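You operate a simulated robot arm through the tools that you are given. There is no shell and no other tool. Be economical: measure what you need, move in short steps, check, and stop when the job is done.

You run a simulated robot arm. Do the job below in one go: nothing can be reset, and whatever is moved stays where it is left.

JOB
Crank the three onions on the rollers through the sizer.
Fine: swing the orange stop bar open first; each onion ends in the bay of its width; crank back home and close the bar. Where these are worked on the way, their far stop is far enough and under half their travel is too little: orange stop bar.

Only the result counts: the job must be done as asked and must still hold three seconds after the hand-in. Knocking over, shifting, dropping, spilling or breaking anything else fails it.

ROBOT AND FRAMES
A 7-joint arm with a two-finger parallel gripper, fixed in place. Base frame: the origin is at the foot of the arm, x ahead of it, y to its left, z up; the work surface is at about z = 3. Lengths are in mm, angles in rad, forces in N, time in s.
With the tool pointing down near the work surface it reaches from about 240 to 620 mm from the base axis. Its first joint turns from -1.152 to 1.152 rad. Payload 2.6 kg.
The TCP is the grasp point between the finger pads, 30 mm short of the fingertips. In the tool frame z runs along the fingers and y along their closing line. Largest opening 94 mm; finger width 28, thickness 10; the body of the gripper, 50 by 96 mm, starts 55 mm behind the TCP.
Orientation is that of the tool frame in the base frame, as a unit quaternion [w, x, y, z]. With the fingers straight down and closing along the base's y, the tool's x points along the base's -x, its y along +y and its z along -z.

CONTROLS
- The arm moves only by the tool play_rows. Its arguments are lists of equal length, an entry for each row: "translation": the shift along the tool's x, y, z in cm, a list of three; "turn": the turn, a rotation vector about the tool's x, y, z in rad, a list of three; "claw": the finger opening in cm, from 0 to 9.4. In form: {"translation": [[dx, dy, dz], ...], "turn": [[wx, wy, wz], ...], "claw": [claw, ...]}. A call has 1 to 8 rows; each row shifts and turns the commanded pose from where the row before left it, along the tool's axes as they then stand. A row lasts 0.2 s, in which the tool goes at most 50 mm and 0.15 rad; a call with a longer step from one row to the next is refused whole, and so is a gripper value outside its range. Where a pose cannot be reached the arm comes as near as it can. A force on the tool above 70 N (or 10 N above the force at the start of the call, whichever is more), or a blocked arm, ends the call early, and 0.2 s more pass. Each finger travels about 72 mm/s and halts on what it meets, pressing with about 37 N; the grip force reading is that of the motor and also rises with nothing between the fingers. The clock runs only during rows and for 0.2 s after the last one: add rows that do not move to give the fingers time. It gives the time, the measured TCP pose, the force on the tool (base axes), the opening and the grip force at its end, in the units of the frame above (readings bear some noise), with the torque about the TCP (base axes, N m) and any sound that the robot's microphone picked up.
- Cameras (640 x 400 px; columns grow to the right, rows downward): "scene" is fixed at [40.6, 437.9, 570.9]; the picture's right is [-0.72, -0.69, 0.00], its down [-0.36, 0.38, -0.85] and it looks along [0.59, -0.61, -0.52] (base axes); focal length 341 px, centre (320, 200). "wrist" rides on the gripper at [76, 14, -103] in the tool frame; the picture's right is [-0.18, 0.98, 0.00], its down [-0.75, -0.14, -0.64] and it looks along [-0.63, -0.12, 0.77] (tool axes); focal length 243 px, centre (320, 200). There is no depth. A picture from a camera that has moved, and an enlarged one, comes with that camera's place and axes in the base frame and with its lens.
- camera(camera): a new picture of that camera. No time passes.
- enlarge(camera, box): a new picture of the part [left, top, right, bottom] of that camera's present view, enlarged. No time passes.
- finish_job(): hands the job in; it is judged then, once.

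Work in short steps. Places have to be worked out from the pictures, the camera data and where the tool is seen: move nearer, look again, correct. Check each grasp and each placing, and mend what went wrong. You have 120 turns and 68 pictures in all, those below and enlarged ones among them. Open the gripper and draw the arm clear of the work before you hand the job in, unless the task says otherwise; then end with one line.

The tools are called after "Request:" by a JSON object that holds its "api" and its "payload". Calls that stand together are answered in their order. play_rows: Moves the arm, as the interface text tells. Its arguments: {"type":"object","properties":{"translation":{"type":"array"},"turn":{"type":"array"},"claw":{"type":"array"}},"required":["translation","turn","claw"]} The other tools are called the same way: camera (camera) takes a picture; enlarge (camera, box) takes an enlarged picture of a part of a camera's view; finish_job () hands the job in.

At the start:

```text
time: 0.0
position: [360.4, -142.1, 354.9]
orientation: [0.0, 0.0, 1.0, 0.0]
ft_force: [1.1, -0.6, 0.3]
torque: [0.02, -0.01, 0.0]
finger_gap: 93.8
gripper_force: 0.1
```

scene: 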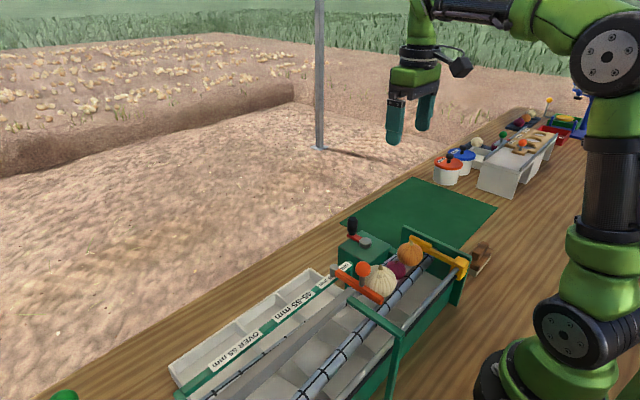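
wrist: 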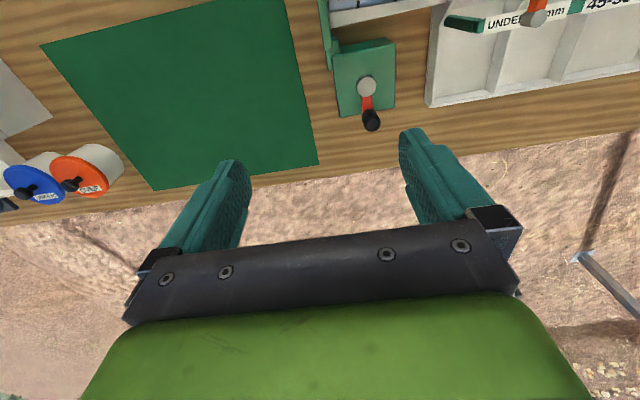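

The sizer is in the lower part of the scene view, with a crank box on its side. I'll enlarge it to see the stop bar and the crank.

Request:
{"api": "enlarge", "payload": {"camera": "scene", "box": [320, 200, 500, 312]}}

Request:
{"api": "enlarge", "payload": {"camera": "scene", "box": [160, 200, 480, 400]}}

Request:
{"api": "enlarge", "payload": {"camera": "wrist", "box": [310, 0, 640, 206]}}

```text
3.56 times, centred on (410, 256) of scene
camera zoom: at [40.6, 437.9, 570.9], right [-0.72, -0.69, 0.0], down [-0.36, 0.38, -0.85], along [0.59, -0.61, -0.52], focal length 1214 px, centre (0, 1)
```

zoom: 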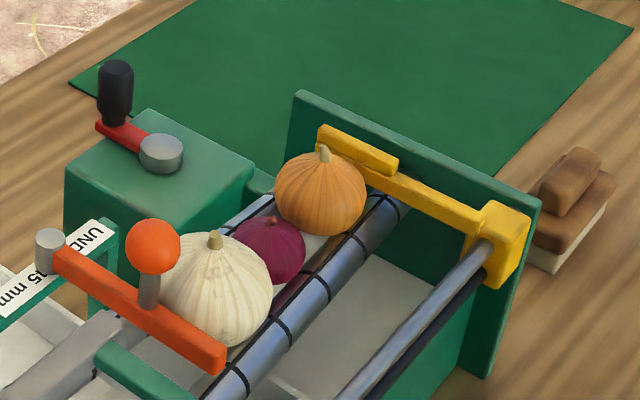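

```text
2.00 times, centred on (320, 300) of scene
camera zoom: at [40.6, 437.9, 570.9], right [-0.72, -0.69, 0.0], down [-0.36, 0.38, -0.85], along [0.59, -0.61, -0.52], focal length 683 px, centre (320, 0)
```

zoom: 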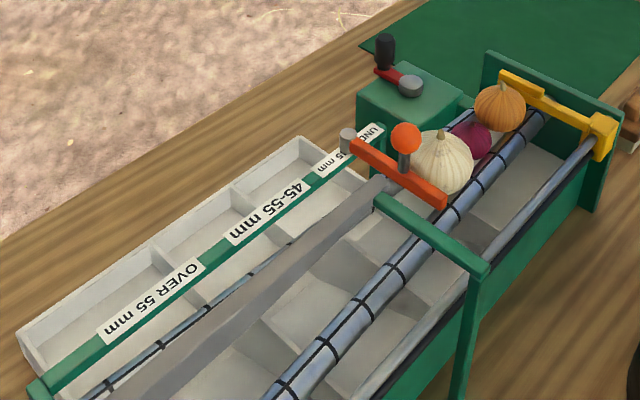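

```text
1.94 times, centred on (475, 103) of wrist
camera zoom: at [283.8, -128.3, 457.4], right [0.18, 0.98, 0.0], down [0.75, -0.14, 0.64], along [0.63, -0.12, -0.77], focal length 470 px, centre (19, 388)
```

zoom: 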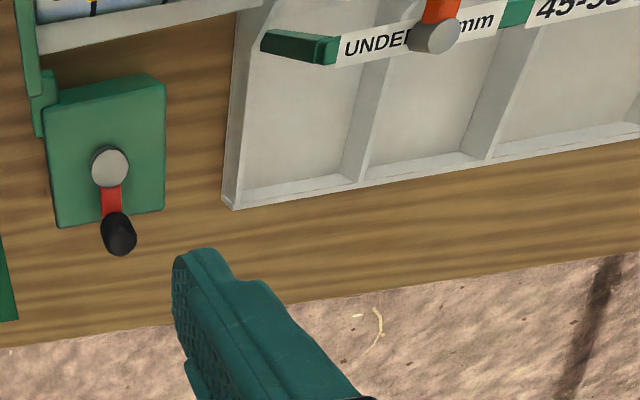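

The hub is at about (396, -79, 76) and the handle top at about (438, -80, 120). The bar pivot is near (341, 88, 142). I'll move over the sizer, staying high, for a better wrist view.

Request:
{"api": "play_rows", "payload": {"translation": [[2, 4, 0], [2, 4, 0], [2, 4, 0], [1, 2, 0], [0, 0, 0]], "turn": [[0, 0, 0], [0, 0, 0], [0, 0, 0], [0, 0, 0], [0, 0, 0]], "claw": [9.4, 9.4, 9.4, 9.4, 9.4]}}

Request:
{"api": "camera", "payload": {"camera": "wrist"}}

```text
time: 1.2
position: [288.5, -2.0, 355.7]
orientation: [0.0, -0.001, 1.0, 0.001]
ft_force: [-0.2, 0.2, 0.0]
torque: [-0.01, 0.0, 0.02]
finger_gap: 94.1
gripper_force: 0.0
```

```text
62 pictures are left
camera wrist: at [212.3, 10.8, 457.6], right [0.18, 0.98, 0.0], down [0.75, -0.14, 0.64], along [0.63, -0.12, -0.77], focal length 243 px, centre (320, 200)
```

wrist: 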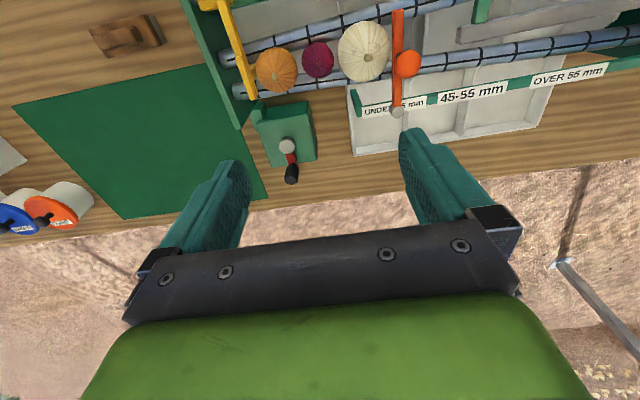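

Request:
{"api": "enlarge", "payload": {"camera": "wrist", "box": [200, 0, 480, 175]}}

```text
2.29 times, centred on (340, 88) of wrist
camera zoom: at [212.3, 10.8, 457.6], right [0.18, 0.98, 0.0], down [0.75, -0.14, 0.64], along [0.63, -0.12, -0.77], focal length 555 px, centre (274, 457)
```

zoom: 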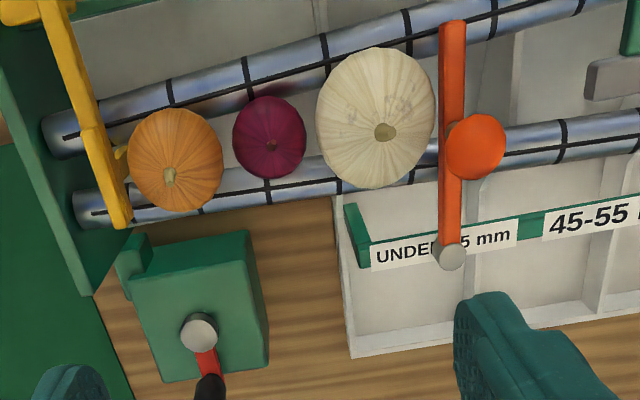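

The ball handle on the bar is at about (280, 89, 183), and the bar's vertical pivot is near (342, 88). I'll move above the ball with the fingers narrowed.

Request:
{"api": "play_rows", "payload": {"translation": [[0.4, 4, 2], [0.45, 4, 2], [0, 1.1, 2.5], [0, 0, 2.5], [0, 0, 0]], "turn": [[0, 0, 0], [0, 0, 0], [0, 0, 0], [0, 0, 0], [0, 0, 0]], "claw": [7, 5, 4.2, 4.2, 4.2]}}

Request:
{"api": "enlarge", "payload": {"camera": "wrist", "box": [160, 0, 480, 200]}}

Request:
{"api": "enlarge", "payload": {"camera": "scene", "box": [260, 160, 500, 310]}}

```text
time: 2.4
position: [283.0, 88.1, 263.8]
orientation: [-0.001, 0.0, 1.0, -0.001]
ft_force: [-0.5, 0.7, 0.6]
torque: [0.01, 0.03, -0.01]
finger_gap: 41.8
gripper_force: 0.0
```

```text
2.00 times, centred on (320, 100) of wrist
camera zoom: at [206.5, 102.4, 367.5], right [0.18, 0.98, 0.0], down [0.75, -0.14, 0.64], along [0.63, -0.12, -0.77], focal length 485 px, centre (320, 400)
```

zoom: 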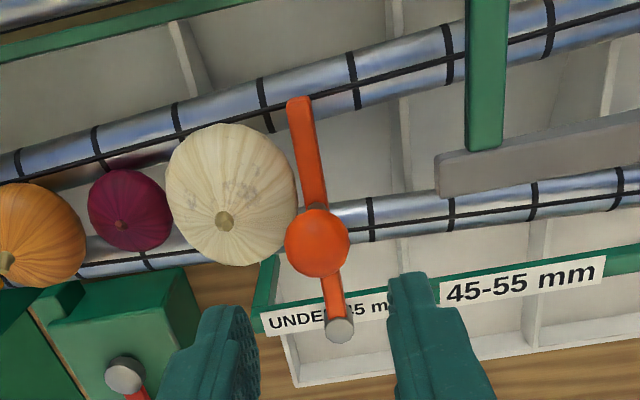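

```text
2.67 times, centred on (380, 235) of scene
camera zoom: at [40.6, 438.0, 570.9], right [-0.72, -0.69, 0.0], down [-0.36, 0.38, -0.85], along [0.59, -0.61, -0.52], focal length 910 px, centre (160, 107)
```

zoom: 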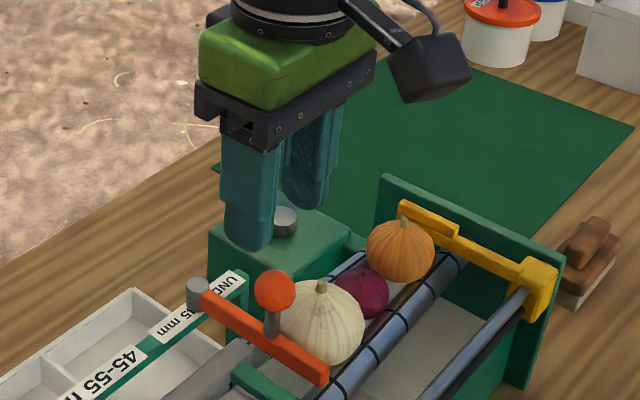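

The two views agree: ball at about (280, 87.5, 182), bar along x, pivot at about (341, 87.5). I'll descend around the ball with the fingers open 42 mm.

Request:
{"api": "play_rows", "payload": {"translation": [[0.2, -0.05, 2.5], [0, 0, 2], [0, 0, 1.4], [0, 0, 0]], "turn": [[0, 0, 0], [0, 0, 0], [0, 0, 0], [0, 0, 0]], "claw": [4.2, 4.2, 4.2, 4.2]}}

Request:
{"api": "enlarge", "payload": {"camera": "wrist", "box": [160, 0, 480, 200]}}

Request:
{"api": "enlarge", "payload": {"camera": "scene", "box": [300, 200, 460, 300]}}

```text
time: 3.4
position: [280.9, 88.9, 205.5]
orientation: [0.0, -0.001, 1.0, 0.0]
ft_force: [0.7, -0.7, 0.3]
torque: [0.0, 0.0, -0.01]
finger_gap: 42.2
gripper_force: 0.1
```

```text
2.00 times, centred on (320, 100) of wrist
camera zoom: at [205.1, 102.8, 309.5], right [0.18, 0.98, 0.0], down [0.75, -0.14, 0.64], along [0.63, -0.12, -0.77], focal length 485 px, centre (320, 400)
```

zoom: 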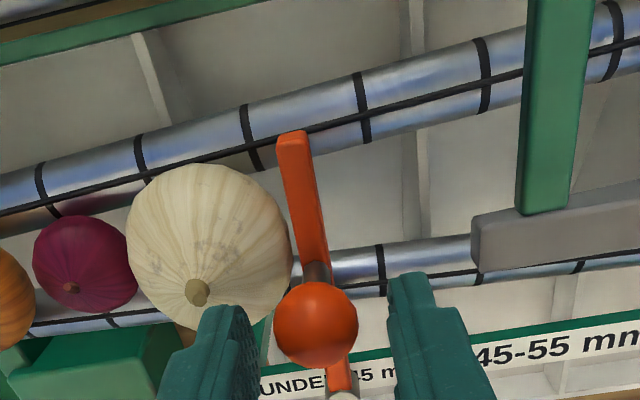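

```text
4.00 times, centred on (380, 250) of scene
camera zoom: at [40.6, 437.9, 570.9], right [-0.72, -0.69, 0.0], down [-0.36, 0.38, -0.85], along [0.59, -0.61, -0.52], focal length 1365 px, centre (80, 0)
```

zoom: 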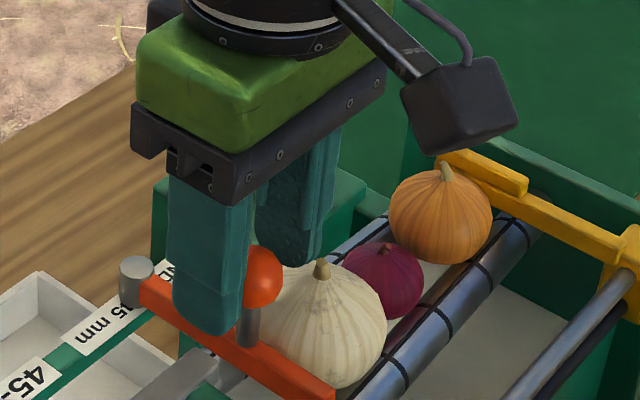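

The ball is centred between the fingers and slightly below them. I'll narrow the fingers, lower a few mm and grip.

Request:
{"api": "play_rows", "payload": {"translation": [[0, -0.1, 0], [0, 0, 0.5], [0, 0, 0], [0, 0, 0], [0, 0, 0]], "turn": [[0, 0, 0], [0, 0, 0], [0, 0, 0], [0, 0, 0], [0, 0, 0]], "claw": [3.2, 3.2, 2.4, 2.4, 2.4]}}

```text
time: 4.6
position: [281.6, 89.0, 200.7]
orientation: [0.0, -0.001, 1.0, -0.001]
ft_force: [0.8, 0.6, 0.2]
torque: [-0.01, -0.08, 0.04]
finger_gap: 25.1
gripper_force: 37.3
```

The ball is gripped at 25 mm. I'll swing it about the pivot away from the onions (+y), turning the tool with it, and start with a small arc.

Request:
{"api": "play_rows", "payload": {"translation": [[-0.044, 0.73, 0], [-0.044, 0.73, 0], [-0.044, 0.73, 0], [0, 0, 0]], "turn": [[0, 0, 0.12], [0, 0, 0.12], [0, 0, 0.12], [0, 0, 0]], "claw": [2.4, 2.4, 2.4, 2.4]}}

Request:
{"api": "enlarge", "payload": {"camera": "scene", "box": [260, 200, 420, 300]}}

```text
time: 5.6
position: [285.5, 110.1, 201.5]
orientation: [0.0, 0.179, 0.984, 0.0]
ft_force: [0.9, -0.1, -1.5]
torque: [-0.04, -0.14, 0.01]
finger_gap: 24.9
gripper_force: 44.7
```

```text
4.00 times, centred on (340, 250) of scene
camera zoom: at [40.6, 438.0, 570.9], right [-0.72, -0.69, 0.0], down [-0.36, 0.38, -0.85], along [0.59, -0.61, -0.52], focal length 1365 px, centre (240, 0)
```

zoom: 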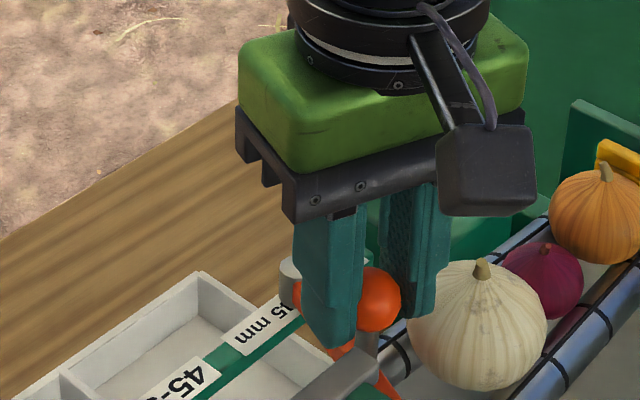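

The bar swings freely with almost no force. I'll continue the arc.

Request:
{"api": "play_rows", "payload": {"translation": [[-0.044, 0.73, 0], [-0.044, 0.73, 0], [-0.044, 0.73, 0], [-0.044, 0.73, 0], [-0.044, 0.73, 0], [0, 0, 0]], "turn": [[0, 0, 0.12], [0, 0, 0.12], [0, 0, 0.12], [0, 0, 0.12], [0, 0, 0.12], [0, 0, 0]], "claw": [2.4, 2.4, 2.4, 2.4, 2.4, 2.4]}}

Request:
{"api": "enlarge", "payload": {"camera": "scene", "box": [240, 200, 400, 300]}}

```text
time: 7.0
position: [305.4, 139.1, 200.4]
orientation: [0.0, 0.462, 0.887, 0.0]
ft_force: [-0.8, 1.4, -1.1]
torque: [0.01, -0.02, -0.01]
finger_gap: 25.4
gripper_force: 1.2
```

```text
4.00 times, centred on (320, 250) of scene
camera zoom: at [40.6, 438.0, 570.9], right [-0.72, -0.69, 0.0], down [-0.36, 0.38, -0.85], along [0.59, -0.61, -0.52], focal length 1365 px, centre (320, 0)
```

zoom: 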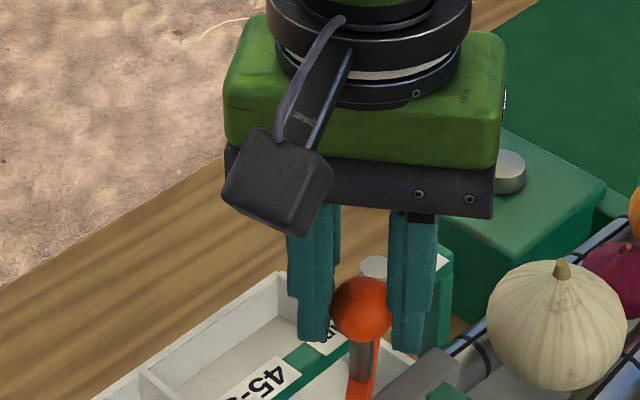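

The ball is at about (306, 140), still in the fingers and about 56° open. The grip reads light, so I'll tighten it and continue towards 90°.

Request:
{"api": "play_rows", "payload": {"translation": [[0, 0, 0], [-0.044, 0.74, 0], [-0.044, 0.74, 0], [-0.044, 0.74, 0], [-0.044, 0.74, 0], [-0.044, 0.74, 0], [0, 0, 0]], "turn": [[0, 0, 0], [0, 0, 0.12], [0, 0, 0.12], [0, 0, 0.12], [0, 0, 0.12], [0, 0, 0.12], [0, 0, 0]], "claw": [1.8, 1.8, 1.8, 1.8, 1.8, 1.8, 1.8]}}

Request:
{"api": "enlarge", "payload": {"camera": "scene", "box": [240, 200, 400, 300]}}

```text
time: 8.6
position: [338.7, 151.3, 199.4]
orientation: [-0.002, 0.703, 0.711, 0.0]
ft_force: [4.6, 17.7, -20.8]
torque: [0.29, -0.27, 0.3]
finger_gap: 24.8
gripper_force: 44.5
```

```text
4.00 times, centred on (320, 250) of scene
camera zoom: at [40.7, 438.0, 570.8], right [-0.72, -0.69, 0.0], down [-0.36, 0.38, -0.85], along [0.59, -0.61, -0.52], focal length 1365 px, centre (320, 0)
```

zoom: 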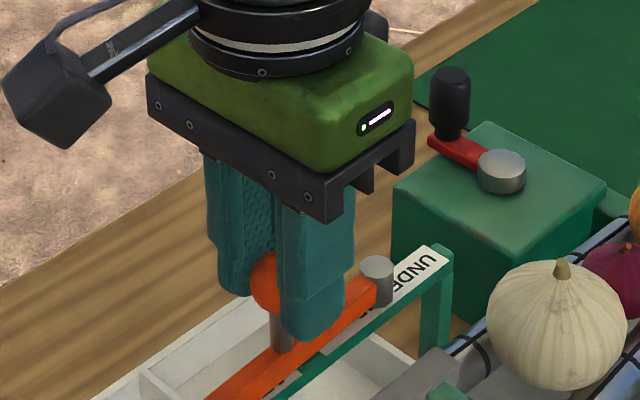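

The bar now lies along the rail at about 90°. Tangential force is small, so I'll continue a little to find the far stop.

Request:
{"api": "play_rows", "payload": {"translation": [[-0.1, 0.74, -0.05], [-0.1, 0.74, 0], [-0.044, 0.74, 0], [0, 0, 0]], "turn": [[0, 0, 0.12], [0, 0, 0.12], [0, 0, 0.12], [0, 0, 0]], "claw": [1.8, 1.8, 1.8, 1.8]}}

Request:
{"api": "enlarge", "payload": {"camera": "scene", "box": [240, 200, 400, 300]}}

```text
time: 9.2
position: [342.3, 147.7, 200.3]
orientation: [-0.013, 0.785, 0.619, -0.015]
ft_force: [-15.5, -4.5, 10.2]
torque: [-0.16, 0.36, 0.06]
finger_gap: 25.1
gripper_force: 45.2
stopped in row 3: the force on the tool passed its limit at 81 N (the readings are from after the stop); the commanded pose is now the measured one
```

```text
4.00 times, centred on (320, 250) of scene
camera zoom: at [40.6, 437.9, 570.9], right [-0.72, -0.69, 0.0], down [-0.36, 0.38, -0.85], along [0.59, -0.61, -0.52], focal length 1365 px, centre (320, 0)
```

zoom: 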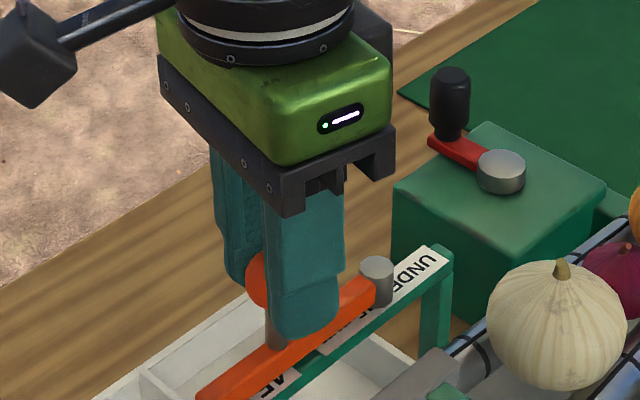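

The far stop is reached at x = 342, with 81 N measured. I'll release the ball and lift straight up.

Request:
{"api": "play_rows", "payload": {"translation": [[0, 0, 0], [0, 0, 0], [0, 0, -3], [0, 0, -4], [0, 0, -4], [0, 0, 0]], "turn": [[0, 0, 0], [0, 0, 0], [0, 0, 0], [0, 0, 0], [0, 0, 0], [0, 0, 0]], "claw": [4.5, 4.5, 4.5, 4.5, 4.5, 4.5]}}

Request:
{"api": "camera", "payload": {"camera": "scene"}}

```text
time: 10.6
position: [345.4, 146.7, 309.2]
orientation: [-0.011, 0.785, 0.619, -0.012]
ft_force: [-1.1, 0.4, 0.8]
torque: [-0.02, 0.0, 0.0]
finger_gap: 45.1
gripper_force: 0.0
```

```text
52 pictures are left
```

scene: 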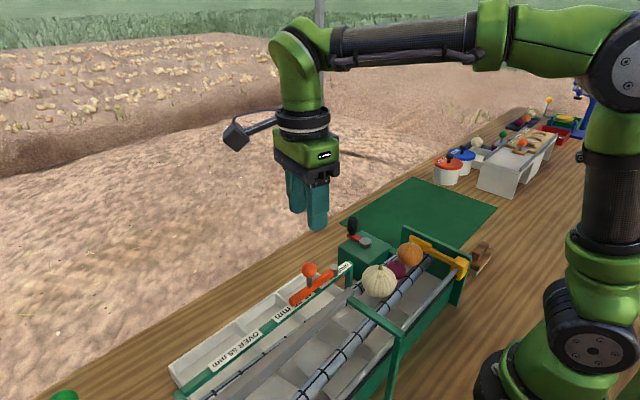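

The bar is open. Next I'll set the tool to closing along base x (camera towards +y) and move above the crank handle.

Request:
{"api": "play_rows", "payload": {"translation": [[0, 0, 0], [0, 0, 0], [-4.5, 1.9, 0], [-4.5, 1.9, 0], [-4.5, 1.9, 0], [-4.5, 1.9, 1], [-4.5, 1.6, 2], [0, 0, 0]], "turn": [[0, 0, -0.12], [0, 0, -0.116], [0, 0, 0], [0, 0, 0], [0, 0, 0], [0, 0, 0], [0, 0, 0], [0, 0, 0]], "claw": [4.5, 4.5, 4.5, 4.5, 4.5, 4.5, 4.5, 4.5]}}

Request:
{"api": "enlarge", "payload": {"camera": "wrist", "box": [160, 0, 480, 200]}}

Request:
{"api": "enlarge", "payload": {"camera": "scene", "box": [320, 190, 480, 290]}}

```text
refused: row 7 steps farther than a row can; nothing moved
```

```text
2.00 times, centred on (320, 100) of wrist
camera zoom: at [380.7, 217.2, 410.8], right [0.91, -0.41, -0.03], down [-0.29, -0.7, 0.65], along [-0.29, -0.59, -0.76], focal length 485 px, centre (320, 400)
```

zoom: 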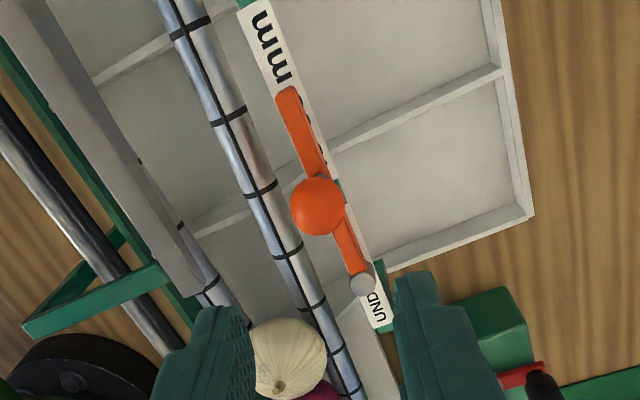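

```text
4.00 times, centred on (400, 240) of scene
camera zoom: at [40.6, 437.9, 570.9], right [-0.72, -0.69, 0.0], down [-0.36, 0.38, -0.85], along [0.59, -0.61, -0.52], focal length 1365 px, centre (0, 40)
```

zoom: 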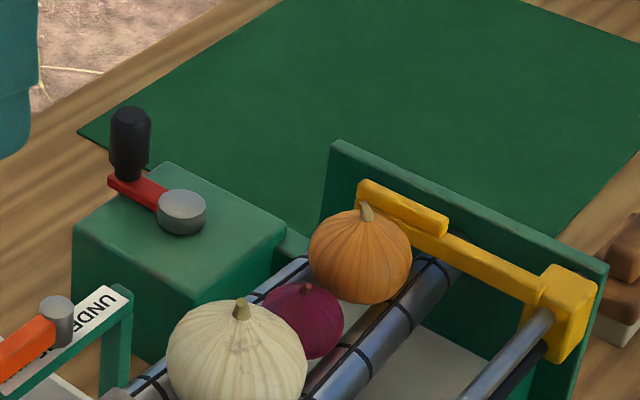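

The move was refused because one step was too long; nothing moved. I'll resend it with shorter steps.

Request:
{"api": "play_rows", "payload": {"translation": [[0, 0, 0], [-4, 1.6, 0], [-4, 1.6, 0], [-4, 1.6, 0], [-4, 1.6, 0], [-4, 1.6, 1], [-2.7, 1.3, 3], [0, 0, 0]], "turn": [[0, 0, -0.12], [0, 0, -0.116], [0, 0, 0], [0, 0, 0], [0, 0, 0], [0, 0, 0], [0, 0, 0], [0, 0, 0]], "claw": [4.5, 4.5, 4.5, 4.5, 4.5, 4.5, 4.5, 4.5]}}

Request:
{"api": "enlarge", "payload": {"camera": "wrist", "box": [160, 0, 480, 200]}}

```text
time: 12.4
position: [431.0, -78.5, 267.1]
orientation: [-0.012, 0.706, 0.708, -0.012]
ft_force: [-0.1, 0.5, -0.4]
torque: [0.01, 0.06, 0.01]
finger_gap: 45.3
gripper_force: 0.1
```

```text
2.00 times, centred on (320, 100) of wrist
camera zoom: at [447.3, -3.0, 369.3], right [0.98, -0.18, -0.03], down [-0.12, -0.76, 0.64], along [-0.14, -0.63, -0.76], focal length 485 px, centre (320, 400)
```

zoom: 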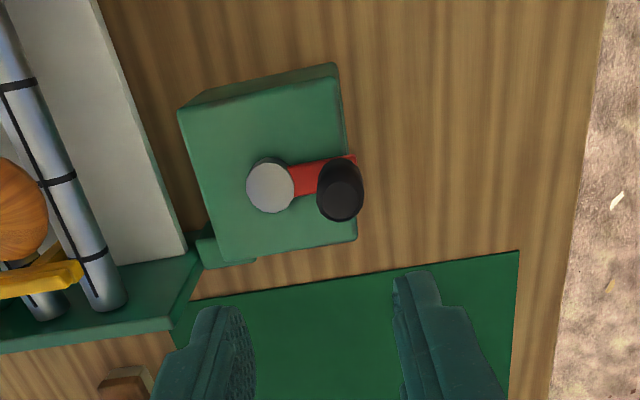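

The handle is at about (437, -81), with its top at z ≈ 120, and the hub at (395, -80). I'll correct the small tilt and descend partway.

Request:
{"api": "play_rows", "payload": {"translation": [[-0.25, 0.6, 0], [0, 0, 4], [0, 0, 4], [0, 0, 2], [0, 0, 0]], "turn": [[-0.034, 0, 0], [0, 0, 0], [0, 0, 0], [0, 0, 0], [0, 0, 0]], "claw": [4, 4, 4, 4, 4]}}

Request:
{"api": "camera", "payload": {"camera": "wrist"}}

Request:
{"api": "enlarge", "payload": {"camera": "scene", "box": [280, 170, 440, 270]}}

```text
time: 13.6
position: [440.2, -83.9, 165.3]
orientation: [-0.001, 0.707, 0.707, 0.001]
ft_force: [-0.7, -0.5, -0.3]
torque: [-0.02, -0.01, -0.01]
finger_gap: 39.6
gripper_force: 0.1
```

```text
48 pictures are left
camera wrist: at [453.6, -8.5, 268.1], right [0.98, -0.18, 0.0], down [-0.14, -0.76, 0.64], along [-0.12, -0.63, -0.77], focal length 243 px, centre (320, 200)
```

wrist: 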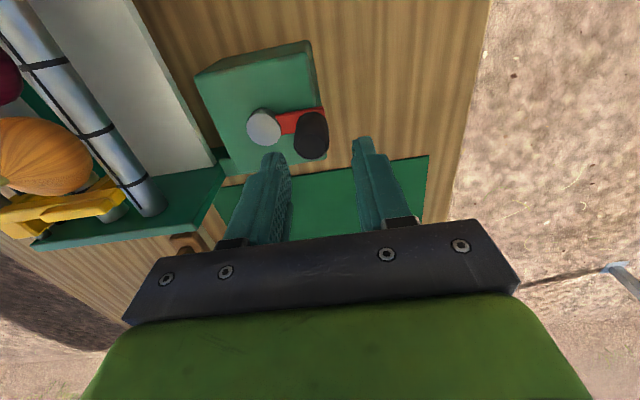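

```text
4.00 times, centred on (360, 220) of scene
camera zoom: at [40.6, 437.9, 570.9], right [-0.72, -0.69, 0.0], down [-0.36, 0.38, -0.85], along [0.59, -0.61, -0.52], focal length 1365 px, centre (160, 120)
```

zoom: 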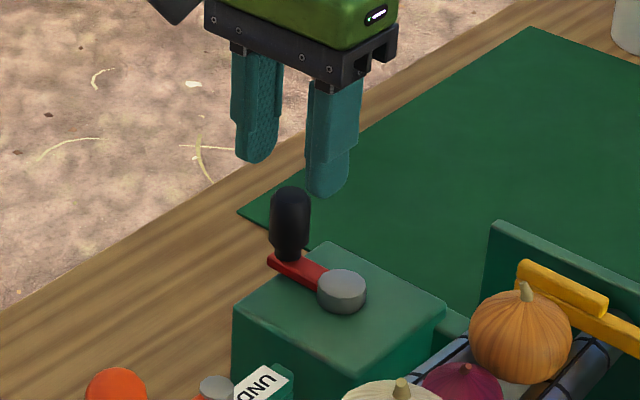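

The handle is at about (435.5, -80). I'll shift by -4.5 mm in x and +3.5 mm in y and descend so the tips are at z ≈ 90.

Request:
{"api": "play_rows", "payload": {"translation": [[0.35, -0.45, 0], [0, 0, 2.2], [0, 0, 2.2], [0, 0, 0]], "turn": [[0, 0, 0], [0, 0, 0], [0, 0, 0], [0, 0, 0]], "claw": [4, 4, 4, 4]}}

Request:
{"api": "enlarge", "payload": {"camera": "scene", "box": [280, 170, 440, 270]}}

Request:
{"api": "enlarge", "payload": {"camera": "wrist", "box": [160, 50, 480, 250]}}

```text
time: 14.6
position: [435.5, -80.8, 122.0]
orientation: [0.0, 0.706, 0.708, 0.001]
ft_force: [-0.3, -0.4, -0.5]
torque: [-0.01, -0.01, 0.0]
finger_gap: 40.0
gripper_force: 0.1
```

```text
4.00 times, centred on (360, 220) of scene
camera zoom: at [40.6, 437.9, 570.9], right [-0.72, -0.69, 0.0], down [-0.36, 0.38, -0.85], along [0.59, -0.61, -0.52], focal length 1365 px, centre (160, 120)
```

zoom: 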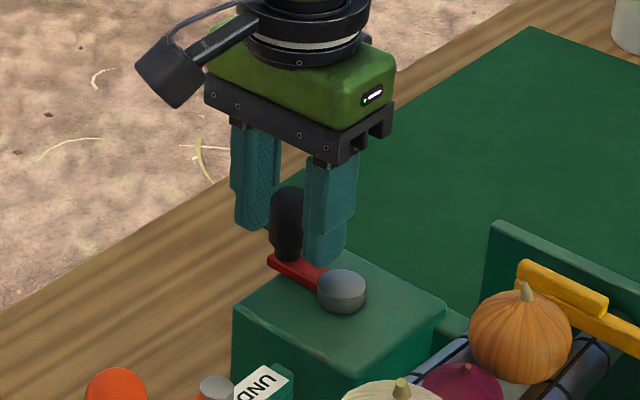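

```text
2.00 times, centred on (320, 150) of wrist
camera zoom: at [449.0, -4.5, 224.5], right [0.98, -0.18, 0.0], down [-0.14, -0.76, 0.64], along [-0.12, -0.63, -0.77], focal length 485 px, centre (320, 300)
```

zoom: 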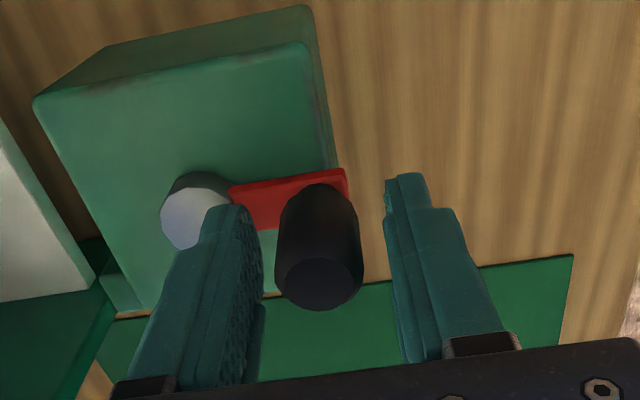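

The handle sits between the fingers, so I'll grip it.

Request:
{"api": "play_rows", "payload": {"translation": [[-0.2, -0.1, 0.2], [0, 0, 0], [0, 0, 0]], "turn": [[0, 0, 0], [0, 0, 0], [0, 0, 0]], "claw": [2.0, 1.6, 1.6]}}

```text
time: 15.4
position: [434.3, -82.8, 121.0]
orientation: [0.0, 0.707, 0.707, 0.0]
ft_force: [-6.0, 0.2, 9.3]
torque: [0.37, 0.07, 0.04]
finger_gap: 22.5
gripper_force: 45.2
```

The grip is firm on the handle (22.5 mm). I'll test a small clockwise turn of 0.4 rad about the hub.

Request:
{"api": "play_rows", "payload": {"translation": [[-0.79, -0.08, 0], [-0.76, -0.24, 0], [0, 0, 0]], "turn": [[0, 0, 0], [0, 0, 0], [0, 0, 0]], "claw": [1.6, 1.6, 1.6]}}

Request:
{"api": "enlarge", "payload": {"camera": "scene", "box": [320, 190, 480, 290]}}

```text
time: 16.2
position: [432.4, -96.6, 120.8]
orientation: [-0.002, 0.706, 0.708, 0.001]
ft_force: [-23.2, 10.1, 24.8]
torque: [-0.93, 0.08, 0.01]
finger_gap: 22.4
gripper_force: 45.3
```

```text
4.00 times, centred on (400, 240) of scene
camera zoom: at [40.4, 438.0, 570.9], right [-0.72, -0.69, 0.0], down [-0.36, 0.38, -0.85], along [0.59, -0.61, -0.52], focal length 1365 px, centre (0, 40)
```

zoom: 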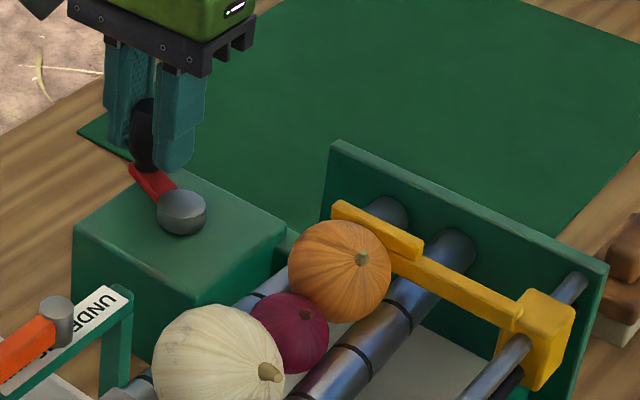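

Clockwise drives the yellow pusher forward and the onions with it. A radial pull of 23 N shows a path error of about 1 mm; I'll continue the arc on a slightly smaller radius.

Request:
{"api": "play_rows", "payload": {"translation": [[-0.43, -0.38, -0.05], [-0.554, -0.457, 0], [-0.464, -0.55, 0], [-0.357, -0.622, 0], [0, 0, 0]], "turn": [[0, 0, 0], [0, 0, 0], [0, 0, 0], [0, 0, 0], [0, 0, 0]], "claw": [1.6, 1.6, 1.6, 1.6, 1.6]}}

Request:
{"api": "enlarge", "payload": {"camera": "scene", "box": [240, 180, 480, 330]}}

```text
time: 17.4
position: [412.0, -117.5, 119.9]
orientation: [0.001, 0.707, 0.708, -0.002]
ft_force: [11.0, -23.9, -15.5]
torque: [0.46, 0.05, -0.03]
finger_gap: 22.7
gripper_force: 44.7
```

```text
2.67 times, centred on (360, 255) of scene
camera zoom: at [40.7, 437.9, 570.9], right [-0.72, -0.69, 0.0], down [-0.36, 0.38, -0.85], along [0.59, -0.61, -0.52], focal length 910 px, centre (213, 53)
```

zoom: 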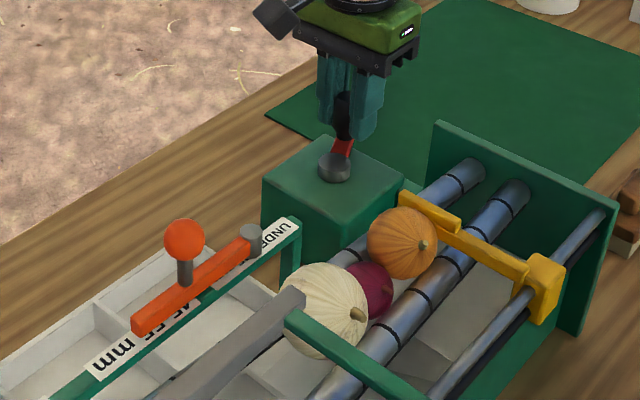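

The pusher and onions are advancing. The force now pulls outward, so I'm refining the fit to hub (394, -80.5) and radius 41.3. I'll continue clockwise.

Request:
{"api": "play_rows", "payload": {"translation": [[-0.371, -0.535, 0.02], [-0.149, -0.728, 0], [-0.015, -0.743, 0], [0.118, -0.734, 0], [0, 0, 0]], "turn": [[0, 0, 0], [0, 0, 0], [0, 0, 0], [0, 0, 0], [0, 0, 0]], "claw": [1.6, 1.6, 1.6, 1.6, 1.6]}}

Request:
{"api": "enlarge", "payload": {"camera": "scene", "box": [240, 180, 480, 330]}}

```text
time: 18.6
position: [385.3, -120.0, 121.3]
orientation: [0.0, 0.706, 0.709, 0.0]
ft_force: [-3.6, -14.1, -1.3]
torque: [-1.05, 0.15, -0.01]
finger_gap: 22.4
gripper_force: 45.2
```

```text
2.67 times, centred on (360, 255) of scene
camera zoom: at [40.6, 438.0, 570.9], right [-0.72, -0.69, 0.0], down [-0.36, 0.38, -0.85], along [0.59, -0.61, -0.52], focal length 910 px, centre (213, 53)
```

zoom: 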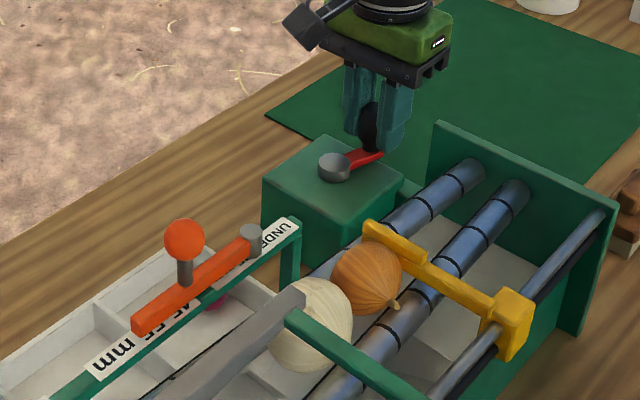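

The purple onion has dropped into the first bay. I'll keep cranking.

Request:
{"api": "play_rows", "payload": {"translation": [[0.195, -0.699, 0], [0.368, -0.645, 0], [0.48, -0.57, 0], [0.571, -0.473, 0], [0, 0, 0]], "turn": [[0, 0, 0], [0, 0, 0], [0, 0, 0], [0, 0, 0], [0, 0, 0]], "claw": [1.6, 1.6, 1.6, 1.6, 1.6]}}

Request:
{"api": "enlarge", "payload": {"camera": "scene", "box": [200, 190, 480, 365]}}

```text
time: 19.8
position: [360.4, -100.3, 121.0]
orientation: [-0.001, 0.706, 0.709, 0.002]
ft_force: [-2.7, 0.2, -1.6]
torque: [-0.54, 0.19, 0.01]
finger_gap: 22.7
gripper_force: 45.0
```

```text
2.29 times, centred on (340, 278) of scene
camera zoom: at [40.6, 438.0, 570.9], right [-0.72, -0.69, 0.0], down [-0.36, 0.38, -0.85], along [0.59, -0.61, -0.52], focal length 780 px, centre (274, 23)
```

zoom: 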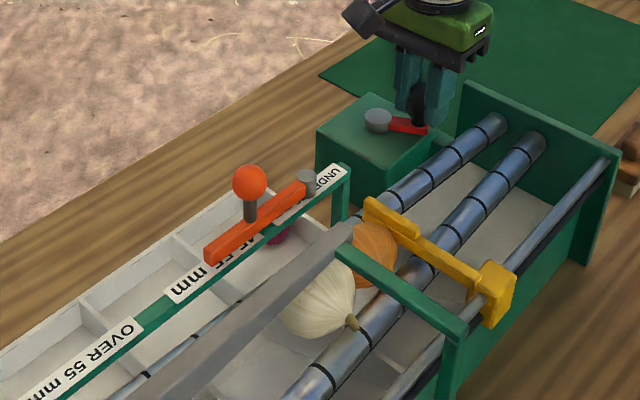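

The path fit is good, with forces near zero. Continuing.

Request:
{"api": "play_rows", "payload": {"translation": [[0.646, -0.363, 0], [0.702, -0.24, 0], [0.734, -0.112, 0], [0.742, 0.021, 0], [0, 0, 0]], "turn": [[0, 0, 0], [0, 0, 0], [0, 0, 0], [0, 0, 0], [0, 0, 0]], "claw": [1.6, 1.6, 1.6, 1.6, 1.6]}}

Request:
{"api": "enlarge", "payload": {"camera": "scene", "box": [200, 200, 480, 375]}}

```text
time: 21.0
position: [354.5, -74.7, 120.8]
orientation: [0.002, 0.705, 0.709, 0.002]
ft_force: [37.6, -4.8, -33.7]
torque: [0.65, 0.45, -0.04]
finger_gap: 22.7
gripper_force: 44.7
```

```text
2.29 times, centred on (340, 288) of scene
camera zoom: at [40.8, 437.9, 570.9], right [-0.72, -0.69, 0.0], down [-0.36, 0.38, -0.85], along [0.59, -0.61, -0.52], focal length 780 px, centre (274, 0)
```

zoom: 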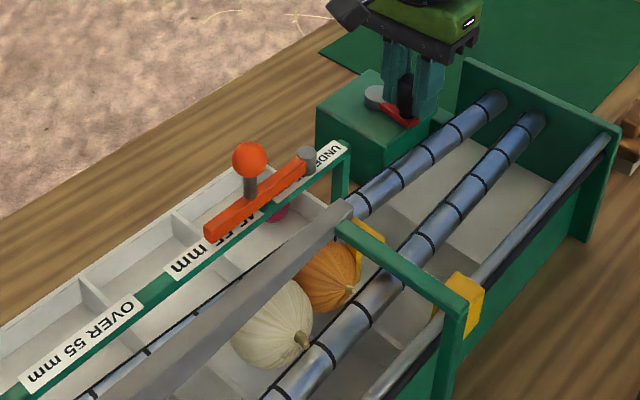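

The inward pull means the hub is at about (395, -80.5) with radius 40.6. I'll continue with the corrected centre.

Request:
{"api": "play_rows", "payload": {"translation": [[0.75, 0.32, 0], [0.68, 0.275, 0], [0.616, 0.395, 0], [0.535, 0.496, 0], [0, 0, 0]], "turn": [[0, 0, 0], [0, 0, 0], [0, 0, 0], [0, 0, 0], [0, 0, 0]], "claw": [1.6, 1.6, 1.6, 1.6, 1.6]}}

Request:
{"api": "enlarge", "payload": {"camera": "scene", "box": [160, 200, 480, 400]}}

```text
time: 22.2
position: [371.2, -48.8, 121.3]
orientation: [0.003, 0.706, 0.708, 0.001]
ft_force: [10.7, -17.1, 9.7]
torque: [-1.22, 0.72, -0.02]
finger_gap: 22.8
gripper_force: 45.2
```

```text
2.00 times, centred on (320, 300) of scene
camera zoom: at [40.6, 438.0, 570.9], right [-0.72, -0.69, 0.0], down [-0.36, 0.38, -0.85], along [0.59, -0.61, -0.52], focal length 683 px, centre (320, 0)
```

zoom: 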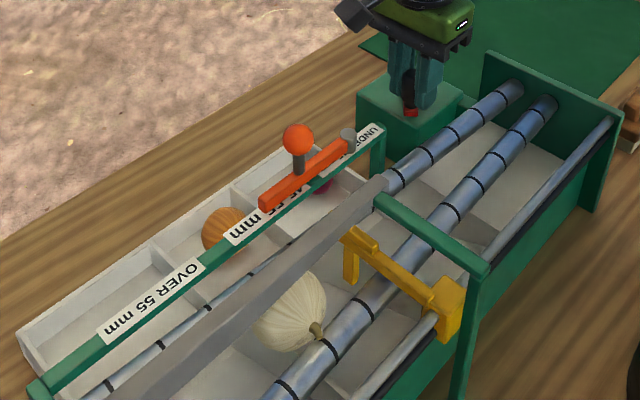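

The orange onion dropped into the 45–55 bay and the white one continues. I'll keep cranking with a slight centre refinement.

Request:
{"api": "play_rows", "payload": {"translation": [[0.45, 0.78, 0], [0.3, 0.66, 0], [0.17, 0.71, 0], [0.05, 0.72, 0], [0, 0, 0]], "turn": [[0, 0, 0], [0, 0, 0], [0, 0, 0], [0, 0, 0], [0, 0, 0]], "claw": [1.6, 1.6, 1.6, 1.6, 1.6]}}

Request:
{"api": "enlarge", "payload": {"camera": "scene", "box": [160, 200, 480, 400]}}

```text
time: 23.4
position: [399.4, -40.5, 120.4]
orientation: [0.0, 0.708, 0.706, -0.001]
ft_force: [-2.9, -24.0, 15.3]
torque: [0.82, -0.06, 0.03]
finger_gap: 22.5
gripper_force: 44.7
```

```text
2.00 times, centred on (320, 300) of scene
camera zoom: at [40.5, 437.9, 570.9], right [-0.72, -0.69, 0.0], down [-0.36, 0.38, -0.85], along [0.59, -0.61, -0.52], focal length 683 px, centre (320, 0)
```

zoom: 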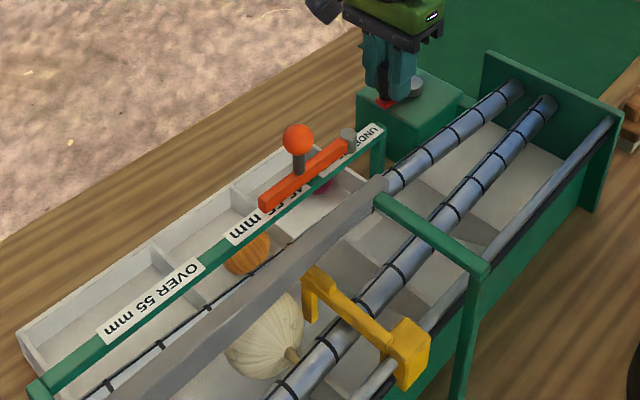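

The white onion is still travelling on the rollers. I'll continue, slightly more inward.

Request:
{"api": "play_rows", "payload": {"translation": [[-0.18, 0.84, 0], [-0.24, 0.68, 0], [-0.35, 0.63, 0], [-0.46, 0.56, 0], [0, 0, 0]], "turn": [[0, 0, 0], [0, 0, 0], [0, 0, 0], [0, 0, 0], [0, 0, 0]], "claw": [1.6, 1.6, 1.6, 1.6, 1.6]}}

Request:
{"api": "enlarge", "payload": {"camera": "scene", "box": [160, 200, 480, 400]}}

```text
time: 24.6
position: [425.9, -52.6, 121.2]
orientation: [0.0, 0.708, 0.707, -0.001]
ft_force: [-22.4, -19.5, 23.2]
torque: [0.76, 0.16, 0.04]
finger_gap: 22.8
gripper_force: 44.3
```

```text
2.00 times, centred on (320, 300) of scene
camera zoom: at [40.4, 437.9, 570.9], right [-0.72, -0.69, 0.0], down [-0.36, 0.38, -0.85], along [0.59, -0.61, -0.52], focal length 683 px, centre (320, 0)
```

zoom: 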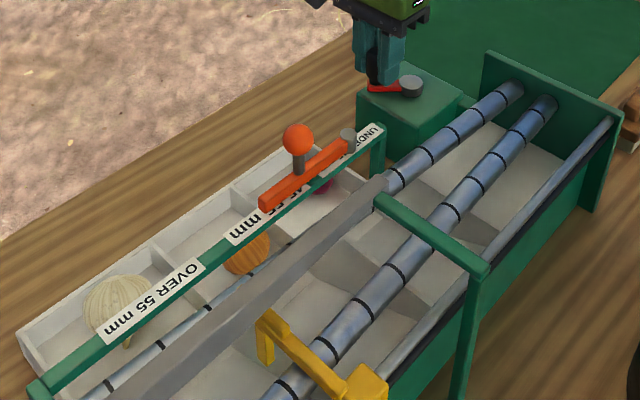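

All three onions are in their bays: purple under 45, orange 45–55, white over 55. Next I'll crank back counter-clockwise along the same circle.

Request:
{"api": "play_rows", "payload": {"translation": [[0.4, -0.82, 0], [0.41, -0.71, 0], [0.25, -0.76, 0], [0.1, -0.81, 0], [0, 0, 0]], "turn": [[0, 0, 0], [0, 0, 0], [0, 0, 0], [0, 0, 0], [0, 0, 0]], "claw": [1.6, 1.6, 1.6, 1.6, 1.6]}}

```text
time: 25.8
position: [393.4, -39.8, 121.3]
orientation: [0.0, 0.706, 0.708, 0.001]
ft_force: [1.0, -11.1, -2.7]
torque: [-1.12, -0.29, 0.0]
finger_gap: 22.6
gripper_force: 45.3
```

Good. Continuing the reverse arc.

Request:
{"api": "play_rows", "payload": {"translation": [[-0.14, -0.54, 0], [-0.23, -0.78, 0], [-0.37, -0.72, 0], [-0.51, -0.63, 0], [-0.62, -0.51, 0], [0, 0, 0]], "turn": [[0, 0, 0], [0, 0, 0], [0, 0, 0], [0, 0, 0], [0, 0, 0], [0, 0, 0]], "claw": [1.6, 1.6, 1.6, 1.6, 1.6, 1.6]}}

Request:
{"api": "enlarge", "payload": {"camera": "scene", "box": [160, 200, 480, 400]}}

```text
time: 27.2
position: [361.5, -58.4, 121.7]
orientation: [-0.001, 0.706, 0.708, 0.0]
ft_force: [12.1, -7.8, -39.2]
torque: [-0.2, -0.28, -0.02]
finger_gap: 22.7
gripper_force: 44.9
```

```text
2.00 times, centred on (320, 300) of scene
camera zoom: at [40.8, 437.9, 570.9], right [-0.72, -0.69, 0.0], down [-0.36, 0.38, -0.85], along [0.59, -0.61, -0.52], focal length 683 px, centre (320, 0)
```

zoom: 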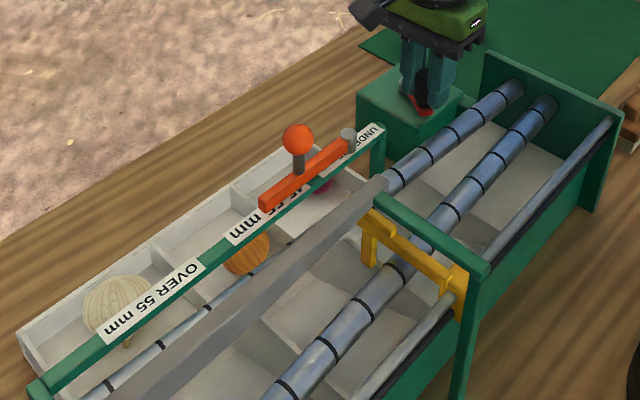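

The pusher is returning. The handle is pulling the tool down, so I'll drop 1 mm while continuing.

Request:
{"api": "play_rows", "payload": {"translation": [[-0.7, -0.31, 0.1], [-0.78, -0.24, 0], [-0.8, -0.07, 0], [-0.81, 0.09, 0], [-0.77, 0.24, 0], [0, 0, 0]], "turn": [[0, 0, 0], [0, 0, 0], [0, 0, 0], [0, 0, 0], [0, 0, 0], [0, 0, 0]], "claw": [1.6, 1.6, 1.6, 1.6, 1.6, 1.6]}}

```text
time: 28.6
position: [359.6, -99.4, 122.0]
orientation: [0.003, 0.707, 0.707, 0.001]
ft_force: [-16.7, -10.0, 39.2]
torque: [-0.16, 0.83, 0.01]
finger_gap: 22.5
gripper_force: 45.3
```

Continuing, raised by 1 mm and slightly outward.

Request:
{"api": "play_rows", "payload": {"translation": [[-0.49, 0.13, -0.1], [-0.62, 0.53, 0], [-0.5, 0.64, 0], [-0.37, 0.73, 0], [-0.21, 0.79, 0], [0, 0, 0]], "turn": [[0, 0, 0], [0, 0, 0], [0, 0, 0], [0, 0, 0], [0, 0, 0], [0, 0, 0]], "claw": [1.6, 1.6, 1.6, 1.6, 1.6, 1.6]}}

Request:
{"api": "enlarge", "payload": {"camera": "scene", "box": [240, 180, 480, 330]}}

```text
time: 30.0
position: [387.3, -118.2, 121.7]
orientation: [-0.001, 0.706, 0.708, 0.001]
ft_force: [-0.4, -6.1, 16.4]
torque: [0.24, -0.18, -0.01]
finger_gap: 22.6
gripper_force: 44.9
```

```text
2.67 times, centred on (360, 255) of scene
camera zoom: at [40.5, 438.0, 570.9], right [-0.72, -0.69, 0.0], down [-0.36, 0.38, -0.85], along [0.59, -0.61, -0.52], focal length 910 px, centre (213, 53)
```

zoom: 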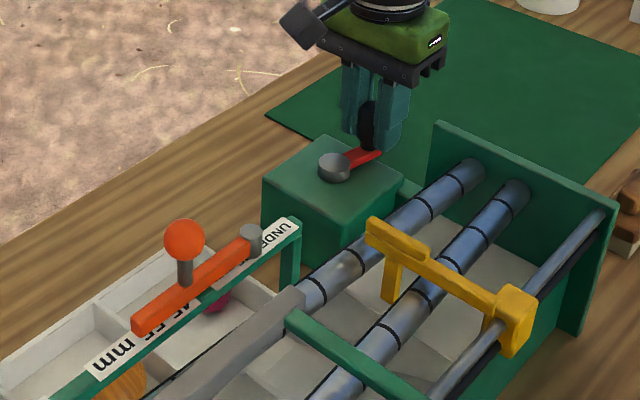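

About 1.7 rad to go. Continuing.

Request:
{"api": "play_rows", "payload": {"translation": [[-0.22, 0.74, -0.05], [0.04, 0.81, 0], [0.23, 0.77, 0], [0.38, 0.72, 0], [0.51, 0.62, 0], [0, 0, 0]], "turn": [[0, 0, 0], [0, 0, 0], [0, 0, 0], [0, 0, 0], [0, 0, 0], [0, 0, 0]], "claw": [1.6, 1.6, 1.6, 1.6, 1.6, 1.6]}}

```text
time: 31.4
position: [423.6, -107.8, 119.7]
orientation: [-0.003, 0.706, 0.708, 0.002]
ft_force: [-5.0, 5.9, 2.2]
torque: [1.04, -0.28, 0.0]
finger_gap: 22.3
gripper_force: 44.7
```

Nearly home; I'll do the last part of the arc.

Request:
{"api": "play_rows", "payload": {"translation": [[0.54, 0.53, 0], [0.64, 0.34, 0], [0.7, 0.22, 0], [0.7, 0.1, 0], [0, 0, 0]], "turn": [[0, 0, 0], [0, 0, 0], [0, 0, 0], [0, 0, 0], [0, 0, 0]], "claw": [1.6, 1.6, 1.6, 1.6, 1.6]}}

Request:
{"api": "enlarge", "payload": {"camera": "scene", "box": [320, 190, 480, 290]}}

```text
time: 32.6
position: [434.0, -83.4, 120.1]
orientation: [-0.002, 0.707, 0.707, 0.0]
ft_force: [-25.6, 2.1, 6.5]
torque: [0.87, -0.17, 0.0]
finger_gap: 22.5
gripper_force: 45.3
```

```text
4.00 times, centred on (400, 240) of scene
camera zoom: at [40.5, 437.9, 570.9], right [-0.72, -0.69, 0.0], down [-0.36, 0.38, -0.85], along [0.59, -0.61, -0.52], focal length 1365 px, centre (0, 40)
```

zoom: 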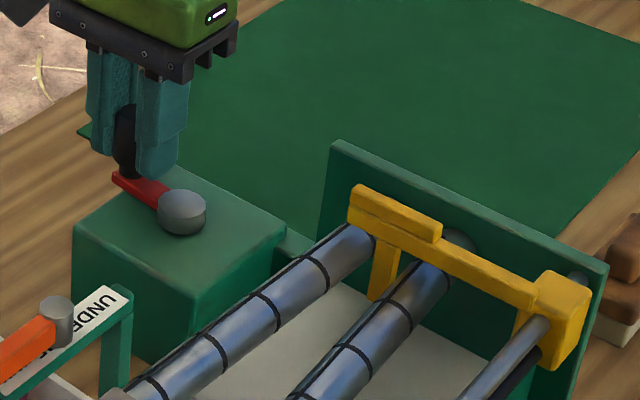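

The pusher is about 5 mm short of its start position. I'll push a little further to the home stop.

Request:
{"api": "play_rows", "payload": {"translation": [[0.25, -0.05, 0], [0.25, -0.05, 0], [0, 0, 0]], "turn": [[0, 0, 0], [0, 0, 0], [0, 0, 0]], "claw": [1.6, 1.6, 1.6]}}

Request:
{"api": "enlarge", "payload": {"camera": "scene", "box": [320, 190, 480, 290]}}

```text
time: 33.4
position: [434.7, -81.1, 119.7]
orientation: [0.001, 0.706, 0.708, -0.001]
ft_force: [0.6, -10.1, -17.8]
torque: [1.11, 0.05, 0.02]
finger_gap: 22.6
gripper_force: 44.5
```

```text
4.00 times, centred on (400, 240) of scene
camera zoom: at [40.7, 437.9, 570.9], right [-0.72, -0.69, 0.0], down [-0.36, 0.38, -0.85], along [0.59, -0.61, -0.52], focal length 1365 px, centre (0, 40)
```

zoom: 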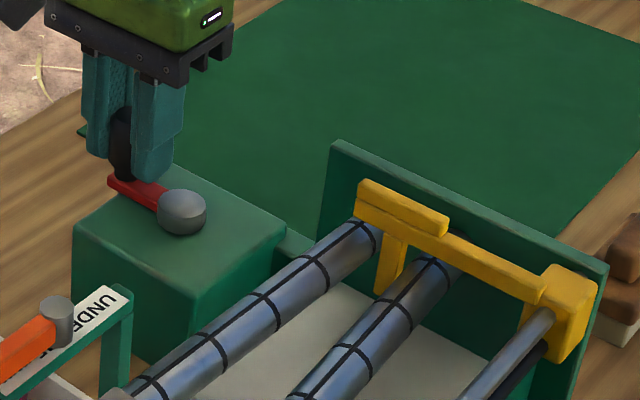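

It now matches the starting picture. One small push will confirm the stop, then I'll release and lift.

Request:
{"api": "play_rows", "payload": {"translation": [[0.2, 0, 0], [0, 0, 0], [0, 0, 0]], "turn": [[0, 0, 0], [0, 0, 0], [0, 0, 0]], "claw": [1.6, 1.6, 1.6]}}

```text
time: 34.2
position: [434.8, -79.4, 120.5]
orientation: [0.002, 0.707, 0.708, -0.001]
ft_force: [12.4, -25.9, -31.1]
torque: [-0.2, 0.16, 0.0]
finger_gap: 22.8
gripper_force: 45.5
```

Force rises to 26 N, so it is against the home stop. Releasing and lifting.

Request:
{"api": "play_rows", "payload": {"translation": [[-0.1, 0, 0], [0, 0, 0], [0, 0, 0], [0, 0, -3], [0, 0, -4], [0, 0, -4], [0, 0, -4], [0, 0, 0]], "turn": [[0, 0, 0], [0, 0, 0], [0, 0, 0], [0, 0, 0], [0, 0, 0], [0, 0, 0], [0, 0, 0], [0, 0, 0]], "claw": [1.6, 4, 4, 4, 4, 4, 4, 4]}}

Request:
{"api": "enlarge", "payload": {"camera": "scene", "box": [320, 190, 480, 290]}}

Request:
{"api": "enlarge", "payload": {"camera": "scene", "box": [220, 200, 380, 300]}}

```text
time: 36.0
position: [433.0, -79.2, 271.4]
orientation: [-0.001, 0.705, 0.709, 0.001]
ft_force: [0.4, -0.7, -1.4]
torque: [0.03, 0.02, -0.02]
finger_gap: 40.0
gripper_force: 0.0
```

```text
4.00 times, centred on (400, 240) of scene
camera zoom: at [40.6, 437.9, 570.9], right [-0.72, -0.69, 0.0], down [-0.36, 0.38, -0.85], along [0.59, -0.61, -0.52], focal length 1365 px, centre (0, 40)
```

zoom: 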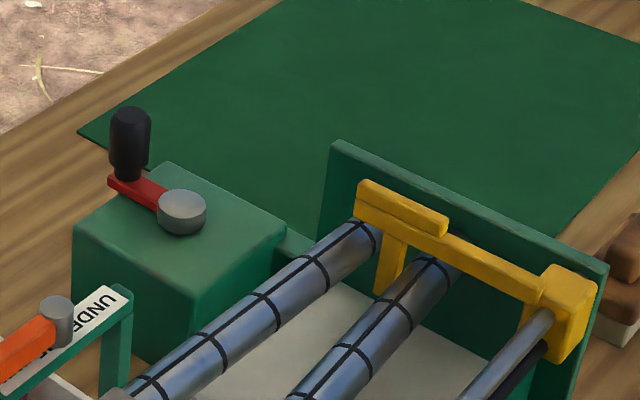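

```text
4.00 times, centred on (300, 250) of scene
camera zoom: at [40.6, 437.9, 570.9], right [-0.72, -0.69, 0.0], down [-0.36, 0.38, -0.85], along [0.59, -0.61, -0.52], focal length 1365 px, centre (400, 0)
```

zoom: 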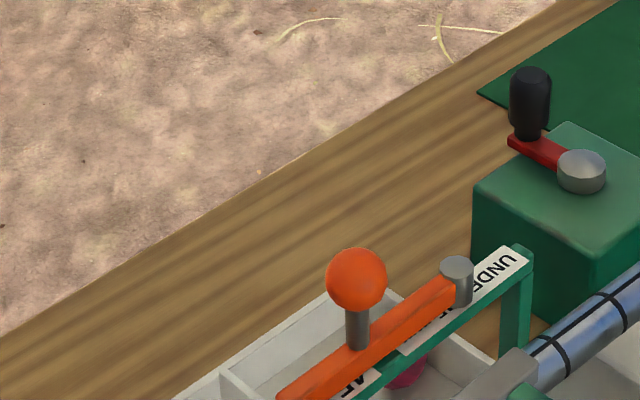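

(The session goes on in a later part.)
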